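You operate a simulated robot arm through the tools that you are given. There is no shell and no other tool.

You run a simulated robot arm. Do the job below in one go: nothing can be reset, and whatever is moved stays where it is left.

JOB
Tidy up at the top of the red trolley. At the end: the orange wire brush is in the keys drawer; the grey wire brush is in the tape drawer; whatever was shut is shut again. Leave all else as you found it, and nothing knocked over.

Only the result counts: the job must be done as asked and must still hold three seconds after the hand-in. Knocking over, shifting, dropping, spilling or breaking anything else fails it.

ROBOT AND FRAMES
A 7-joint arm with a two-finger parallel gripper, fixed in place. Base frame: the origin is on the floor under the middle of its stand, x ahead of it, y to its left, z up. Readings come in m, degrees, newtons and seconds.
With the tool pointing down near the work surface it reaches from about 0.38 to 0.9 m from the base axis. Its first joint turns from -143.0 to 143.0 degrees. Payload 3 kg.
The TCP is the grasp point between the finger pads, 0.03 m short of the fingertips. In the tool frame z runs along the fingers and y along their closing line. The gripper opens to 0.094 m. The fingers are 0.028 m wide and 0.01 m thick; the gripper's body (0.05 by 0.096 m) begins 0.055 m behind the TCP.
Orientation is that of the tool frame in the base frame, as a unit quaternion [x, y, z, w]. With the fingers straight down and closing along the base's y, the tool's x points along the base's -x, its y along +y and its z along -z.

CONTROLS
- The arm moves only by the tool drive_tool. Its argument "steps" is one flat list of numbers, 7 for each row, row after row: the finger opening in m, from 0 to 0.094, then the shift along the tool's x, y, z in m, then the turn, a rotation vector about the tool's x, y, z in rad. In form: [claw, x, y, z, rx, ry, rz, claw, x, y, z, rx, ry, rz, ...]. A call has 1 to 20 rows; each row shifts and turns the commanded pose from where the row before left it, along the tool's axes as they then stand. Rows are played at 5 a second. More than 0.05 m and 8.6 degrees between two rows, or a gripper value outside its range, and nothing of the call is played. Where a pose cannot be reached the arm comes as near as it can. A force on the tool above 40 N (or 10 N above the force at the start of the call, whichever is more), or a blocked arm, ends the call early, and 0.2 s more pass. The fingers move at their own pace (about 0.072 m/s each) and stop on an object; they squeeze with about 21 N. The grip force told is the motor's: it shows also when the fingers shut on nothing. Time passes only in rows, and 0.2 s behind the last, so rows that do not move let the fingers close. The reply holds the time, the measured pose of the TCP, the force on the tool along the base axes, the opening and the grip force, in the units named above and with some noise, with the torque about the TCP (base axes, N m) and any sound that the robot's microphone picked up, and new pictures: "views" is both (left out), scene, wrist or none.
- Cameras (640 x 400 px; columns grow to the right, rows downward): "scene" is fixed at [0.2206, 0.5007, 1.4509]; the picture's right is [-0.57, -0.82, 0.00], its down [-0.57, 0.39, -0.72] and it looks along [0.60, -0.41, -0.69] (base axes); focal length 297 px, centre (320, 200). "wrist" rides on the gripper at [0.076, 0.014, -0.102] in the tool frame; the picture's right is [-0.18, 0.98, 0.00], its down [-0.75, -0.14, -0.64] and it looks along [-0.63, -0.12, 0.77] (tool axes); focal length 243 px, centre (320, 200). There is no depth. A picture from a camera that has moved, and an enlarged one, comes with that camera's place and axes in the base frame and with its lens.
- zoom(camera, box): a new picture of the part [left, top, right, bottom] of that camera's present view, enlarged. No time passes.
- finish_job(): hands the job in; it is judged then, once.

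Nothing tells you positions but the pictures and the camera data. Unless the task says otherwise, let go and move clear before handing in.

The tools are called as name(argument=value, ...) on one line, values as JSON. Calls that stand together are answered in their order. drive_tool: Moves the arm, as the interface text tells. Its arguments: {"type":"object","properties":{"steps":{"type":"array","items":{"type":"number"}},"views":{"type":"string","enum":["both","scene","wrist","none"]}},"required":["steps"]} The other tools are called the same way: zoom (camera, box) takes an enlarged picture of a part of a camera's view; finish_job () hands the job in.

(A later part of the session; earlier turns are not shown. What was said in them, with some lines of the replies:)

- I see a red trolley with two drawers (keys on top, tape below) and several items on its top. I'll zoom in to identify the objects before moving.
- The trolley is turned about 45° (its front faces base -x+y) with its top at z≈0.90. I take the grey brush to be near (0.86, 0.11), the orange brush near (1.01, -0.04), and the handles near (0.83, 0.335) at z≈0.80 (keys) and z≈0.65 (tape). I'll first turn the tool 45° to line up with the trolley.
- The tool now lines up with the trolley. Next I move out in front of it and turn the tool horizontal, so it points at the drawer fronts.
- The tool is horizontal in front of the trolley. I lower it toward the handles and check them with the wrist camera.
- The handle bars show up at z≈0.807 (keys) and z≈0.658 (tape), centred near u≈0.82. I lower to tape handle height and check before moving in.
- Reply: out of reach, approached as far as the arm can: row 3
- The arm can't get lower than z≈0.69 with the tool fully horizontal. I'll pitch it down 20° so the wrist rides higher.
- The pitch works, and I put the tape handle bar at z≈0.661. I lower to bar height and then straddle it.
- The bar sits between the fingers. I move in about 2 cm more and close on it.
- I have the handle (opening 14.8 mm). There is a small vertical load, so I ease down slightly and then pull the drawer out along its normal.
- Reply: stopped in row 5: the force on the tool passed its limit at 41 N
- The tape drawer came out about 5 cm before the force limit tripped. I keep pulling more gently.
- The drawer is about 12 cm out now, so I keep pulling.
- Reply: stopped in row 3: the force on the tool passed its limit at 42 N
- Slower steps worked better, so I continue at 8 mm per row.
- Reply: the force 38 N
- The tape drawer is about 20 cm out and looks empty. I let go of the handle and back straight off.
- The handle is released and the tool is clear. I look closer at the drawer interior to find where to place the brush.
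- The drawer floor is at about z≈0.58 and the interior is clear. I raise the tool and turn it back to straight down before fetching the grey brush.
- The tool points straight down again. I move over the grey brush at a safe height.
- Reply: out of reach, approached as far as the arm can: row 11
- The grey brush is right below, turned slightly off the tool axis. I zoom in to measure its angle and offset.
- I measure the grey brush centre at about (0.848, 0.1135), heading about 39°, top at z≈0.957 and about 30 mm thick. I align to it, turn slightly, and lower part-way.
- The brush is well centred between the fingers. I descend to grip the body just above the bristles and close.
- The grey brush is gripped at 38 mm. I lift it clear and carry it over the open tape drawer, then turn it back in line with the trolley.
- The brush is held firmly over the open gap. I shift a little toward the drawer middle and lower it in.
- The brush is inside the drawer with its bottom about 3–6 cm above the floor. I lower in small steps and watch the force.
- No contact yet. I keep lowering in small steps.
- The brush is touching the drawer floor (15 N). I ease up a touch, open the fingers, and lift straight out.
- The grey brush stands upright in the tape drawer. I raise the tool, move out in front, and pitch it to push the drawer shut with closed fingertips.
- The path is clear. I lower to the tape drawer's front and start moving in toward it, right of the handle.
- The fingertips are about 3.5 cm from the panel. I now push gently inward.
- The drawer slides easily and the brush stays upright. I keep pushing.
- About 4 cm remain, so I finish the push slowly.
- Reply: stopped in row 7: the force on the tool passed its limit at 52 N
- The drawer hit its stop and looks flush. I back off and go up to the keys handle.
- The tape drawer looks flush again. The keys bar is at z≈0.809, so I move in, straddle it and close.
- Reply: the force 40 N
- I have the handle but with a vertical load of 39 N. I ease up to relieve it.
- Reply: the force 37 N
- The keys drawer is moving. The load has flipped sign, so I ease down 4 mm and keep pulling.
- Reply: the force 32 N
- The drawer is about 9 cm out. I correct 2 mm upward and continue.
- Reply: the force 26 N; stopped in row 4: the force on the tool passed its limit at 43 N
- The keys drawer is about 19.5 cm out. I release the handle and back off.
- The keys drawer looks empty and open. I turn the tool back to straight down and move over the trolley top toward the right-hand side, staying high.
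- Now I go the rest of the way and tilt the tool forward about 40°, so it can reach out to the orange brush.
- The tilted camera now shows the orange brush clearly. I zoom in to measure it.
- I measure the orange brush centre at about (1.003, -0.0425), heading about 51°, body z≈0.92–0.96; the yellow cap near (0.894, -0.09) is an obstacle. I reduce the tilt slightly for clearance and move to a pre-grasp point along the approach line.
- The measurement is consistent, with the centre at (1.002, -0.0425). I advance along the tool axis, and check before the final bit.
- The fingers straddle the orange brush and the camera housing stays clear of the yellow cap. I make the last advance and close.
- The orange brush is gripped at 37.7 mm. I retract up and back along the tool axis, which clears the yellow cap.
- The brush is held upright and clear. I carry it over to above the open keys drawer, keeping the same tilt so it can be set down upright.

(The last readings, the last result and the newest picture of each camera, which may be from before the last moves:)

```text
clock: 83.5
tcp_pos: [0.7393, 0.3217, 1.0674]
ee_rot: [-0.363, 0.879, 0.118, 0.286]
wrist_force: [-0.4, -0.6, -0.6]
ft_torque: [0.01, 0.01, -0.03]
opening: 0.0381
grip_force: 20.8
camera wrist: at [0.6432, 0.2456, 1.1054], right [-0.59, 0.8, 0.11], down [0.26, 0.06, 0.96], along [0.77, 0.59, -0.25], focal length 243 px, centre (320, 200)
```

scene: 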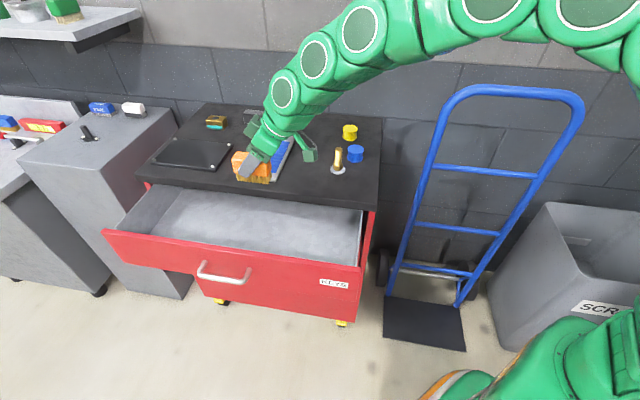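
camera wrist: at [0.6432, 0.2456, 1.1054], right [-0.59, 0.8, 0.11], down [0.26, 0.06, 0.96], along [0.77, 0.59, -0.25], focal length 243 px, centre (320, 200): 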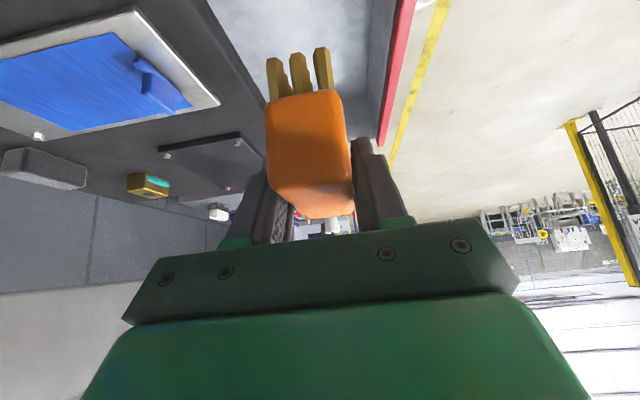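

I'm centred over the open gap, so I lower the brush into the keys drawer.

drive_tool(steps=[0.0, 0.0232, 0, 0.0319, 0, 0, 0, 0.0, 0.0232, 0, 0.0319, 0, 0, 0, 0.0, 0.0232, 0, 0.0319, 0, 0, 0, 0.0, 0.0232, 0, 0.0319, 0, 0, 0, 0.0, 0.0174, 0, 0.0239, 0, 0, 0, 0.0, 0, 0, 0, 0, 0, 0], views="both")

zoom(camera="scene", box=[180, 130, 380, 270])

```text
clock: 84.9
tcp_pos: [0.7414, 0.3219, 0.8816]
ee_rot: [-0.362, 0.879, 0.117, 0.287]
wrist_force: [0.5, -0.8, -0.6]
ft_torque: [0.03, -0.01, 0.01]
opening: 0.0381
grip_force: 20.4
camera wrist: at [0.6445, 0.2457, 0.9191], right [-0.59, 0.8, 0.11], down [0.26, 0.06, 0.96], along [0.77, 0.59, -0.25], focal length 243 px, centre (320, 200)
```

scene: 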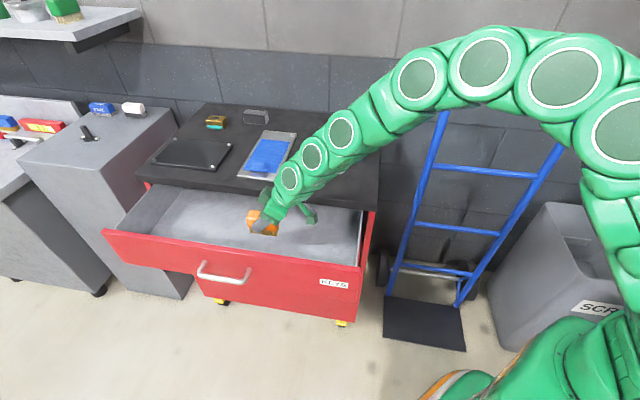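
wrist: 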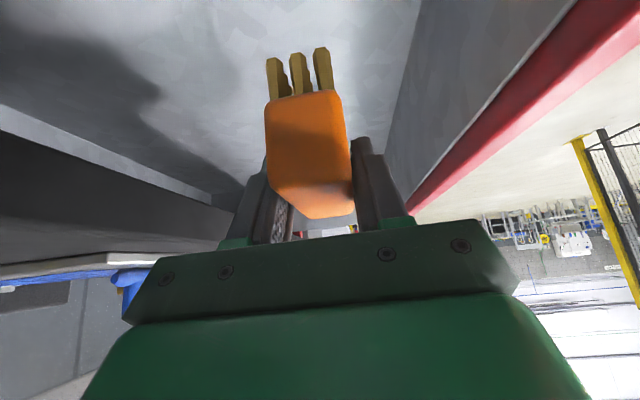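

```text
2.86 times, centred on (280, 200) of scene
camera zoom: at [0.2206, 0.5007, 1.4509], right [-0.57, -0.82, 0.0], down [-0.57, 0.39, -0.72], along [0.6, -0.41, -0.69], focal length 849 px, centre (434, 200)
```

zoom: 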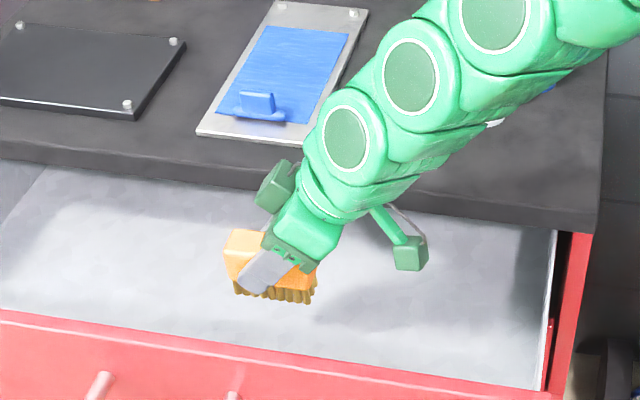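

Everything is clear. I lower further in smaller steps.

drive_tool(steps=[0.0, 0.0118, 0, 0.0161, 0, 0, 0, 0.0, 0.0118, 0, 0.0161, 0, 0, 0, 0.0, 0.0088, 0, 0.0121, 0, 0, 0, 0.0, 0.0059, 0, 0.0081, 0, 0, 0, 0.0, 0, 0, 0, 0, 0, 0], views="both")

```text
clock: 86.1
tcp_pos: [0.742, 0.3223, 0.8169]
ee_rot: [-0.363, 0.878, 0.119, 0.287]
wrist_force: [0.0, 1.0, -1.4]
ft_torque: [0.01, 0.01, 0.02]
opening: 0.0378
grip_force: 20.8
camera wrist: at [0.6455, 0.2464, 0.8541], right [-0.59, 0.8, 0.11], down [0.26, 0.06, 0.96], along [0.77, 0.59, -0.25], focal length 243 px, centre (320, 200)
```

scene: 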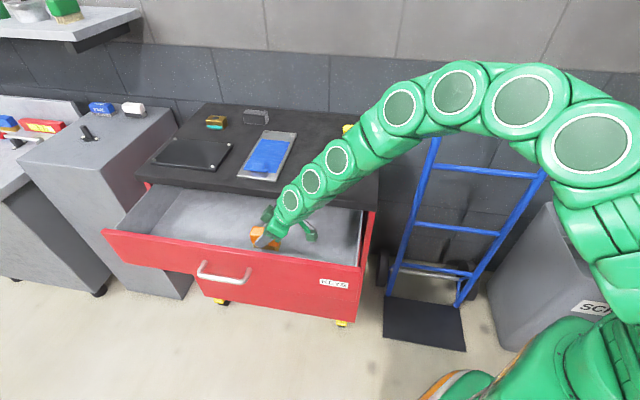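
wrist: 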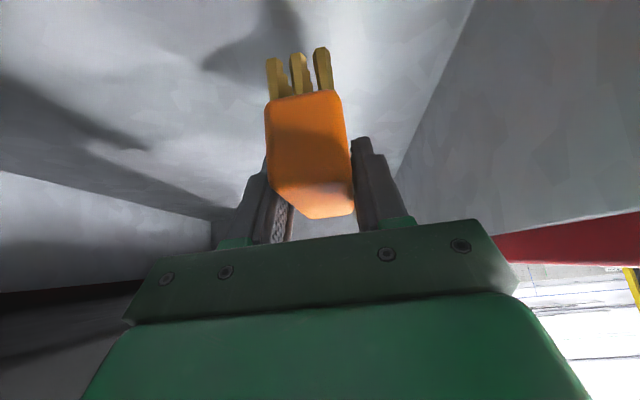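

drive_tool(steps=[0.0, 0.0035, 0, 0.0048, 0, 0, 0, 0.0, 0.0035, 0, 0.0048, 0, 0, 0, 0.0, 0.0035, 0, 0.0048, 0, 0, 0, 0.0, 0.0035, 0, 0.0048, 0, 0, 0, 0.0, 0, 0, 0, 0, 0, 0], views="wrist")

```text
clock: 87.3
tcp_pos: [0.7427, 0.3219, 0.793]
ee_rot: [-0.362, 0.879, 0.118, 0.287]
wrist_force: [0.2, 0.0, -0.9]
ft_torque: [0.0, 0.01, 0.01]
opening: 0.0375
grip_force: 21.1
camera wrist: at [0.6464, 0.2458, 0.8312], right [-0.59, 0.8, 0.11], down [0.26, 0.06, 0.96], along [0.77, 0.59, -0.25], focal length 243 px, centre (320, 200)
```

wrist: 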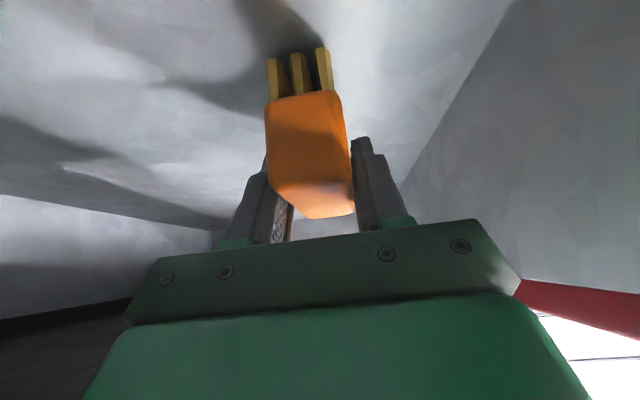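

drive_tool(steps=[0.0, 0.0024, 0, 0.0032, 0, 0, 0, 0.0, 0.0024, 0, 0.0032, 0, 0, 0, 0.0, 0.0018, 0, 0.0024, 0, 0, 0, 0.0, 0, 0, 0, 0, 0, 0], views="wrist")

```text
clock: 88.3
tcp_pos: [0.7421, 0.3228, 0.7832]
ee_rot: [-0.363, 0.879, 0.118, 0.287]
wrist_force: [4.9, 3.5, 14.4]
ft_torque: [-0.03, 0.05, 0.02]
opening: 0.038
grip_force: 21.2
camera wrist: at [0.646, 0.2459, 0.8209], right [-0.59, 0.8, 0.11], down [0.26, 0.06, 0.96], along [0.77, 0.59, -0.25], focal length 243 px, centre (320, 200)
```

wrist: 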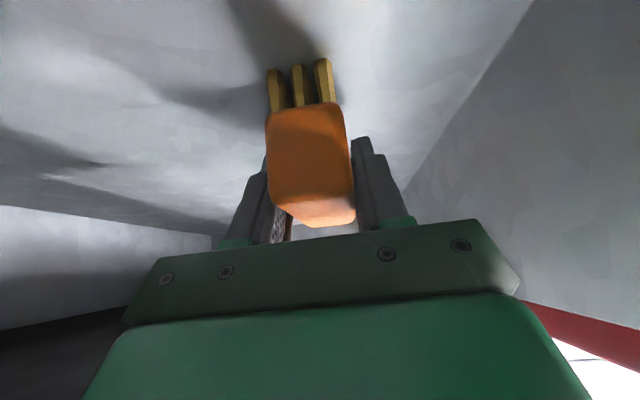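

The bristles are on the drawer floor. I ease off, open, and withdraw along the tool axis.

drive_tool(steps=[0.0, -0.0009, 0, -0.0012, 0, 0, 0, 0.07, 0, 0, 0, 0, 0, 0, 0.07, 0, 0, 0, 0, 0, 0, 0.07, 0, 0, 0, 0, 0, 0, 0.07, 0, 0, -0.02, 0, 0, 0, 0.07, 0, 0, -0.035, 0, 0, 0, 0.07, 0, 0, -0.035, 0, 0, 0, 0.07, 0, 0, 0, 0, 0, 0], views="both")

```text
clock: 90.1
tcp_pos: [0.7053, 0.2846, 0.8574]
ee_rot: [-0.363, 0.879, 0.118, 0.286]
wrist_force: [0.0, 0.5, -1.1]
ft_torque: [0.05, -0.01, -0.01]
opening: 0.07
grip_force: 0.1
camera wrist: at [0.6081, 0.2092, 0.8948], right [-0.59, 0.8, 0.11], down [0.26, 0.06, 0.96], along [0.77, 0.59, -0.25], focal length 243 px, centre (320, 200)
```

scene: 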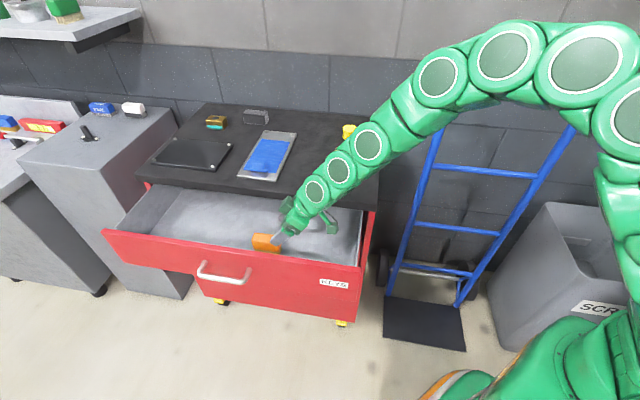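
wrist: 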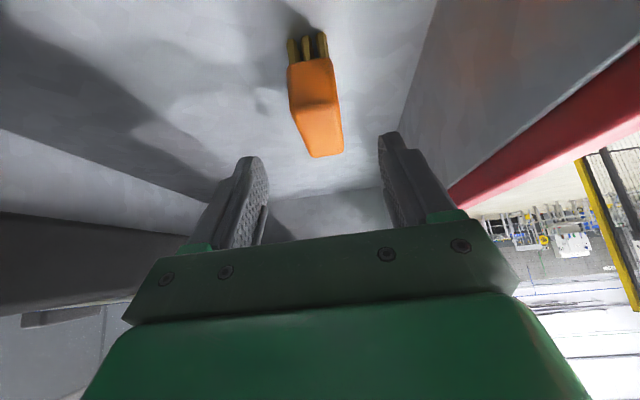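

The orange brush stands upright in the keys drawer. I rise clear, straighten the tool, and move out in front.

drive_tool(steps=[0.07, -0.0235, 0, -0.0323, 0, 0, 0, 0.07, -0.0235, 0, -0.0323, 0, 0, 0, 0.07, -0.0235, 0, -0.0323, 0, 0, 0, 0.07, -0.0235, 0, -0.0323, 0, 0, 0, 0.0, 0, 0, 0, 0, 0.1264, 0, 0.0, 0, 0, 0, 0, 0.1264, 0, 0.0, 0, 0, 0, 0, 0.1264, 0, 0.0, 0, 0, 0, 0, 0.1264, 0, 0.0, 0, 0, 0, 0, 0.1264, 0, 0.0, -0.0033, 0.0446, 0, 0, 0, 0, 0.0, -0.0033, 0.0446, 0, 0, 0, 0, 0.0, -0.0033, 0.0446, 0, 0, 0, 0, 0.0, -0.0033, 0.0446, 0, 0, 0, 0, 0.0, -0.0033, 0.0446, 0, 0, 0, 0, 0.0, -0.0033, 0.0446, 0, 0, 0, 0, 0.0, 0, 0, 0, 0, 0, 0], views="both")

```text
clock: 93.5
tcp_pos: [0.5287, 0.4886, 1.016]
ee_rot: [-0.382, 0.924, 0.0, -0.001]
wrist_force: [-0.1, 1.3, -0.4]
ft_torque: [0.04, 0.02, -0.01]
opening: 0.0
grip_force: 20.7
camera wrist: at [0.4647, 0.4449, 1.1181], right [-0.56, 0.83, 0.0], down [0.63, 0.43, 0.64], along [0.53, 0.36, -0.77], focal length 243 px, centre (320, 200)
```

scene: 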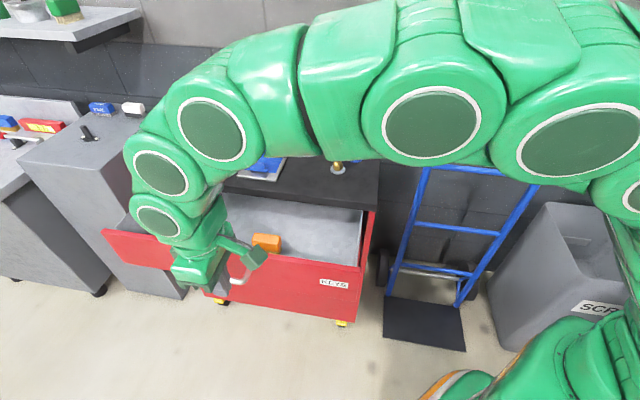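
wrist: 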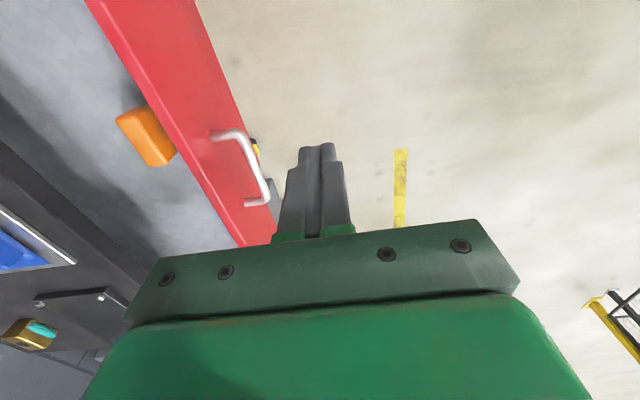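

The brush is still upright in the drawer. I pitch the tool and lower to the keys front, right of its handle.

drive_tool(steps=[0.0, 0, 0, 0, 0.1222, 0, 0, 0.0, 0, 0, 0, 0.1222, 0, 0, 0.0, 0, 0, 0, 0.1222, 0, 0, 0.0, 0, 0, 0, 0.1222, 0, 0, 0.0, 0, 0, 0, 0.1222, 0, 0, 0.0, 0, 0, 0, 0.1222, 0, 0, 0.0, 0, 0, 0, 0.1222, 0, 0, 0.0, 0, 0, 0, 0.1222, 0, 0, 0.0, 0, 0, 0, 0.1222, 0, 0, 0.0, 0, 0, 0, 0.1222, 0, 0, 0.0, 0, 0.0387, 0.0141, 0, 0, 0, 0.0, 0, 0.0387, 0.0141, 0, 0, 0, 0.0, 0, 0.0387, 0.0141, 0, 0, 0, 0.0, 0, 0.0387, 0.0141, 0, 0, 0, 0.0, 0, 0.0387, 0.0141, 0, 0, 0, 0.0, 0, 0, 0, 0, 0, 0], views="both")

```text
clock: 96.9
tcp_pos: [0.5292, 0.4887, 0.81]
ee_rot: [-0.313, 0.756, -0.532, 0.218]
wrist_force: [-0.1, -0.3, 1.3]
ft_torque: [-0.01, -0.02, 0.02]
opening: 0.0
grip_force: 21.2
camera wrist: at [0.4036, 0.5069, 0.8316], right [-0.11, 0.37, -0.92], down [0.14, 0.93, 0.35], along [0.98, -0.09, -0.15], focal length 243 px, centre (320, 200)
```

scene: 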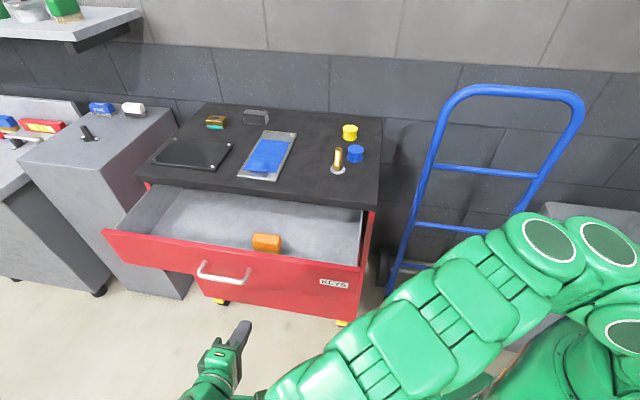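
wrist: 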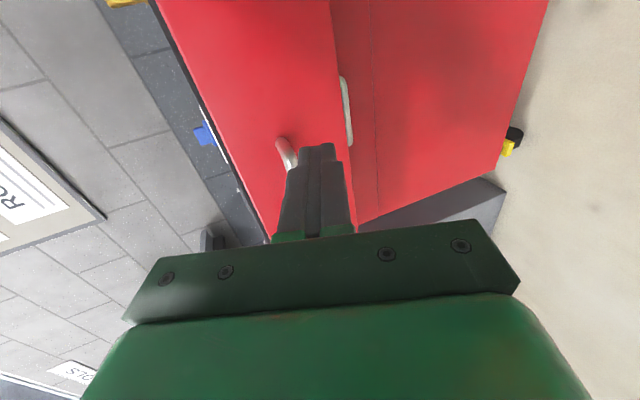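

I shift 2 cm further from the handle, move in to the panel, and begin the slow push.

drive_tool(steps=[0.0, 0.01, -0.012, 0.0329, 0, 0, 0, 0.0, 0.01, -0.012, 0.0329, 0, 0, 0, 0.0, 0, -0.0103, 0.0282, 0, 0, 0, 0.0, 0, -0.0034, 0.0094, 0, 0, 0, 0.0, 0, -0.0034, 0.0094, 0, 0, 0, 0.0, 0, -0.0024, 0.0066, 0, 0, 0, 0.0, 0, -0.0024, 0.0066, 0, 0, 0, 0.0, 0, -0.0024, 0.0066, 0, 0, 0, 0.0, 0, -0.0024, 0.0066, 0, 0, 0], views="both")

```text
clock: 98.9
tcp_pos: [0.6179, 0.369, 0.81]
ee_rot: [-0.312, 0.757, -0.531, 0.218]
wrist_force: [0.0, 0.0, -0.4]
ft_torque: [-0.01, 0.01, -0.03]
opening: 0.0
grip_force: 21.2
camera wrist: at [0.4936, 0.3868, 0.832], right [-0.11, 0.37, -0.92], down [0.14, 0.93, 0.35], along [0.98, -0.09, -0.15], focal length 243 px, centre (320, 200)
```

scene: 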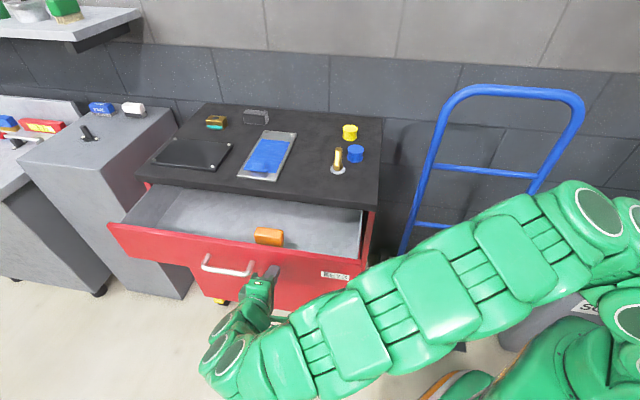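
wrist: 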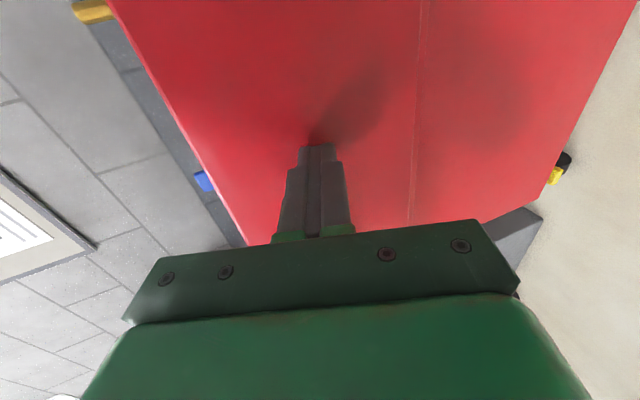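

The drawer is sliding and the brush is stable, so I continue.

drive_tool(steps=[0.0, 0, -0.0027, 0.0075, 0, 0, 0, 0.0, 0, -0.0027, 0.0075, 0, 0, 0, 0.0, 0, -0.0027, 0.0075, 0, 0, 0, 0.0, 0, -0.0027, 0.0075, 0, 0, 0, 0.0, 0, -0.0027, 0.0075, 0, 0, 0, 0.0, 0, -0.0027, 0.0075, 0, 0, 0, 0.0, 0, -0.0027, 0.0075, 0, 0, 0, 0.0, 0, -0.0027, 0.0075, 0, 0, 0, 0.0, 0, -0.0027, 0.0075, 0, 0, 0, 0.0, 0, -0.0027, 0.0075, 0, 0, 0, 0.0, 0, -0.0027, 0.0075, 0, 0, 0, 0.0, 0, -0.0027, 0.0075, 0, 0, 0, 0.0, 0, -0.0027, 0.0075, 0, 0, 0, 0.0, 0, -0.0027, 0.0075, 0, 0, 0, 0.0, 0, -0.0027, 0.0075, 0, 0, 0, 0.0, 0, -0.0027, 0.0075, 0, 0, 0], views="both")

```text
clock: 102.3
tcp_pos: [0.7099, 0.2779, 0.8093]
ee_rot: [-0.312, 0.757, -0.531, 0.218]
wrist_force: [0.9, 0.2, 0.1]
ft_torque: [0.0, -0.01, -0.01]
opening: 0.0
grip_force: 20.8
camera wrist: at [0.5839, 0.2962, 0.8314], right [-0.11, 0.37, -0.92], down [0.14, 0.93, 0.35], along [0.98, -0.1, -0.15], focal length 243 px, centre (320, 200)
```

scene: 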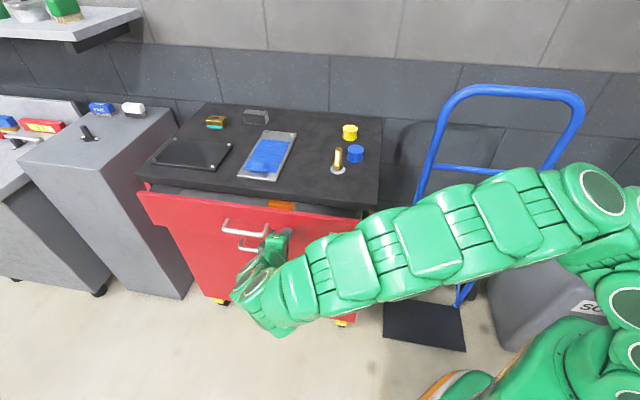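
wrist: 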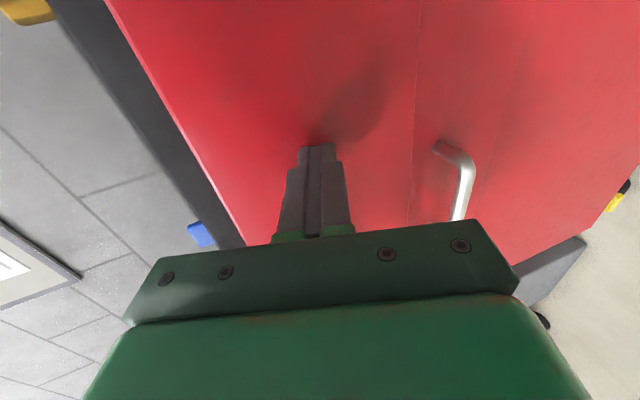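

About 4.5 cm remain, and the brush top sits well below the slab. I finish slowly.

drive_tool(steps=[0.0, 0, -0.0024, 0.0066, 0, 0, 0, 0.0, 0, -0.0024, 0.0066, 0, 0, 0, 0.0, 0, -0.0021, 0.0056, 0, 0, 0, 0.0, 0, -0.0021, 0.0056, 0, 0, 0, 0.0, 0, -0.0017, 0.0047, 0, 0, 0, 0.0, 0, -0.0017, 0.0047, 0, 0, 0, 0.0, 0, -0.0014, 0.0038, 0, 0, 0, 0.0, 0, -0.0014, 0.0038, 0, 0, 0, 0.0, 0, -0.0014, 0.0038, 0, 0, 0, 0.0, 0, -0.0014, 0.0038, 0, 0, 0], views="both")

```text
clock: 104.5
tcp_pos: [0.7437, 0.2452, 0.8112]
ee_rot: [-0.314, 0.756, -0.529, 0.221]
wrist_force: [-3.2, 3.6, 0.9]
ft_torque: [0.0, 0.01, -0.02]
opening: 0.0004
grip_force: 20.7
stopped in row 10: the force on the tool passed its limit at 52 N (the readings are from after the stop); the commanded pose is now the measured one
camera wrist: at [0.6184, 0.2624, 0.8324], right [-0.11, 0.37, -0.92], down [0.14, 0.93, 0.35], along [0.98, -0.09, -0.15], focal length 243 px, centre (320, 200)
```

scene: 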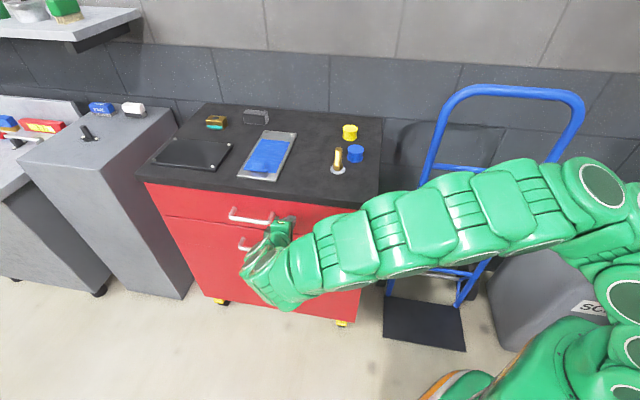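
wrist: 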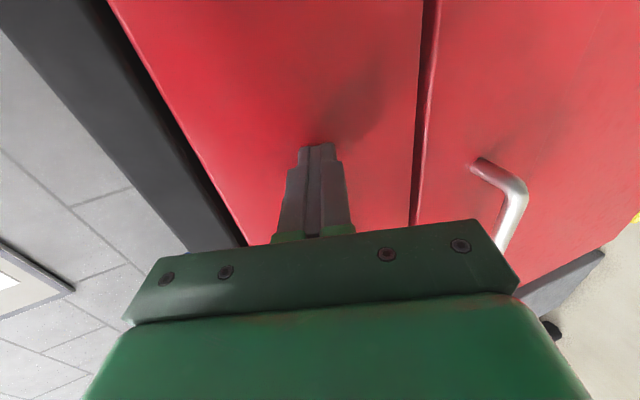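

The keys drawer reached its stop at the same depth as the tape drawer did. I back off well clear and inspect everything.

drive_tool(steps=[0.0, 0, 0, -0.03, 0, 0, 0, 0.0, 0, 0, -0.045, 0, 0, 0, 0.0, 0, 0, -0.045, 0, 0, 0, 0.0, 0, 0, -0.045, 0, 0, 0, 0.0, 0, 0, -0.045, 0, 0, 0, 0.0, 0.03, 0, -0.035, 0, 0, 0, 0.0, 0.04, 0, -0.025, 0, 0, 0, 0.0, 0.045, 0, 0, 0, 0, 0, 0.0, 0.045, 0, 0, 0, 0, 0, 0.0, 0.045, 0, 0, 0, 0, 0, 0.0, 0, 0, 0, 0, 0, 0], views="both")

zoom(camera="scene", box=[130, 90, 400, 260])

zoom(camera="scene", box=[140, 170, 400, 340])

```text
clock: 106.9
tcp_pos: [0.4177, 0.277, 0.9012]
ee_rot: [-0.314, 0.756, -0.531, 0.219]
wrist_force: [0.6, -0.7, 0.1]
ft_torque: [0.01, 0.01, 0.01]
opening: 0.0
grip_force: 20.9
camera wrist: at [0.2928, 0.2949, 0.923], right [-0.11, 0.37, -0.92], down [0.14, 0.93, 0.35], along [0.98, -0.09, -0.15], focal length 243 px, centre (320, 200)
```

scene: 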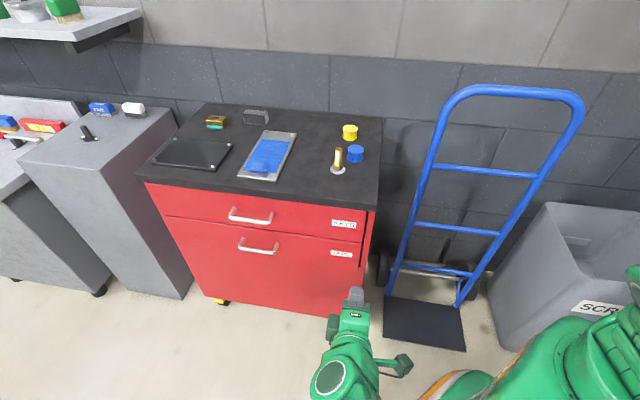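
wrist: 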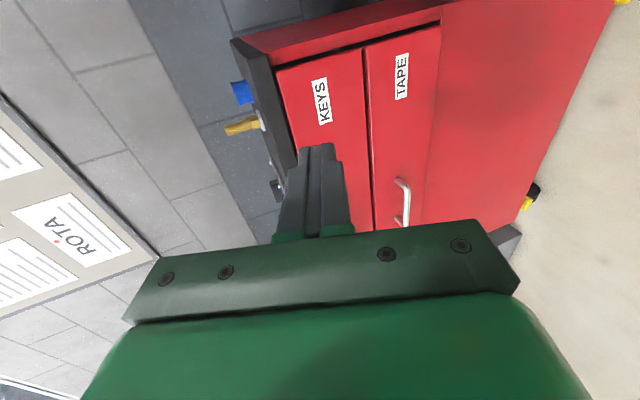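

```text
2.35 times, centred on (265, 175) of scene
camera zoom: at [0.2206, 0.5007, 1.4509], right [-0.57, -0.82, 0.0], down [-0.57, 0.39, -0.72], along [0.6, -0.41, -0.69], focal length 699 px, centre (449, 259)
```

zoom: 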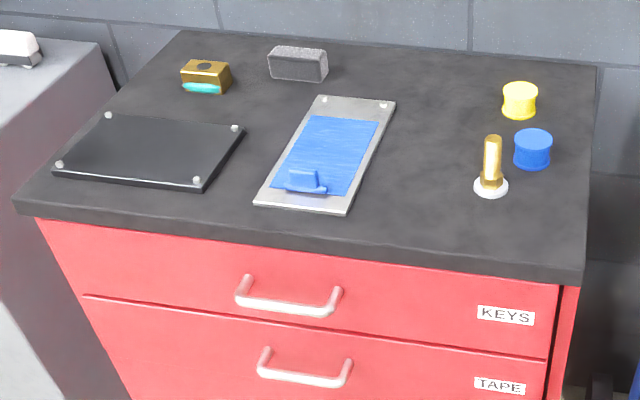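

```text
2.35 times, centred on (270, 255) of scene
camera zoom: at [0.2206, 0.5007, 1.4509], right [-0.57, -0.82, 0.0], down [-0.57, 0.39, -0.72], along [0.6, -0.41, -0.69], focal length 699 px, centre (438, 71)
```

zoom: 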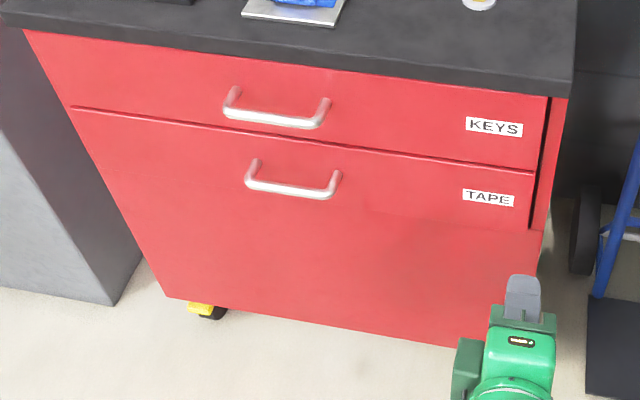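

Both drawers look exactly as in the first picture: handles, labels and gap lines match. All other items are where they were, both brushes are inside their drawers, and the arm is clear, so I hand the job in.

finish_job()

```text
The job is handed in.
```

I put the orange wire brush in the keys drawer and the grey wire brush in the tape drawer. Both drawers are shut again.

- **Brushes:** each one was set down standing on its bristles. I last saw them upright as the drawers slid in; once the drawers were shut I couldn't see inside.
- **Drawers:** both stopped at the same depth, and the handles, labels and gaps match the first picture.
- **Everything else:** in the final pictures the other items on the trolley top are where they started, and nothing was knocked over.
- **Arm:** it had let go and moved clear before I handed the job in. The hand-in only confirmed it was received, with no verdict.
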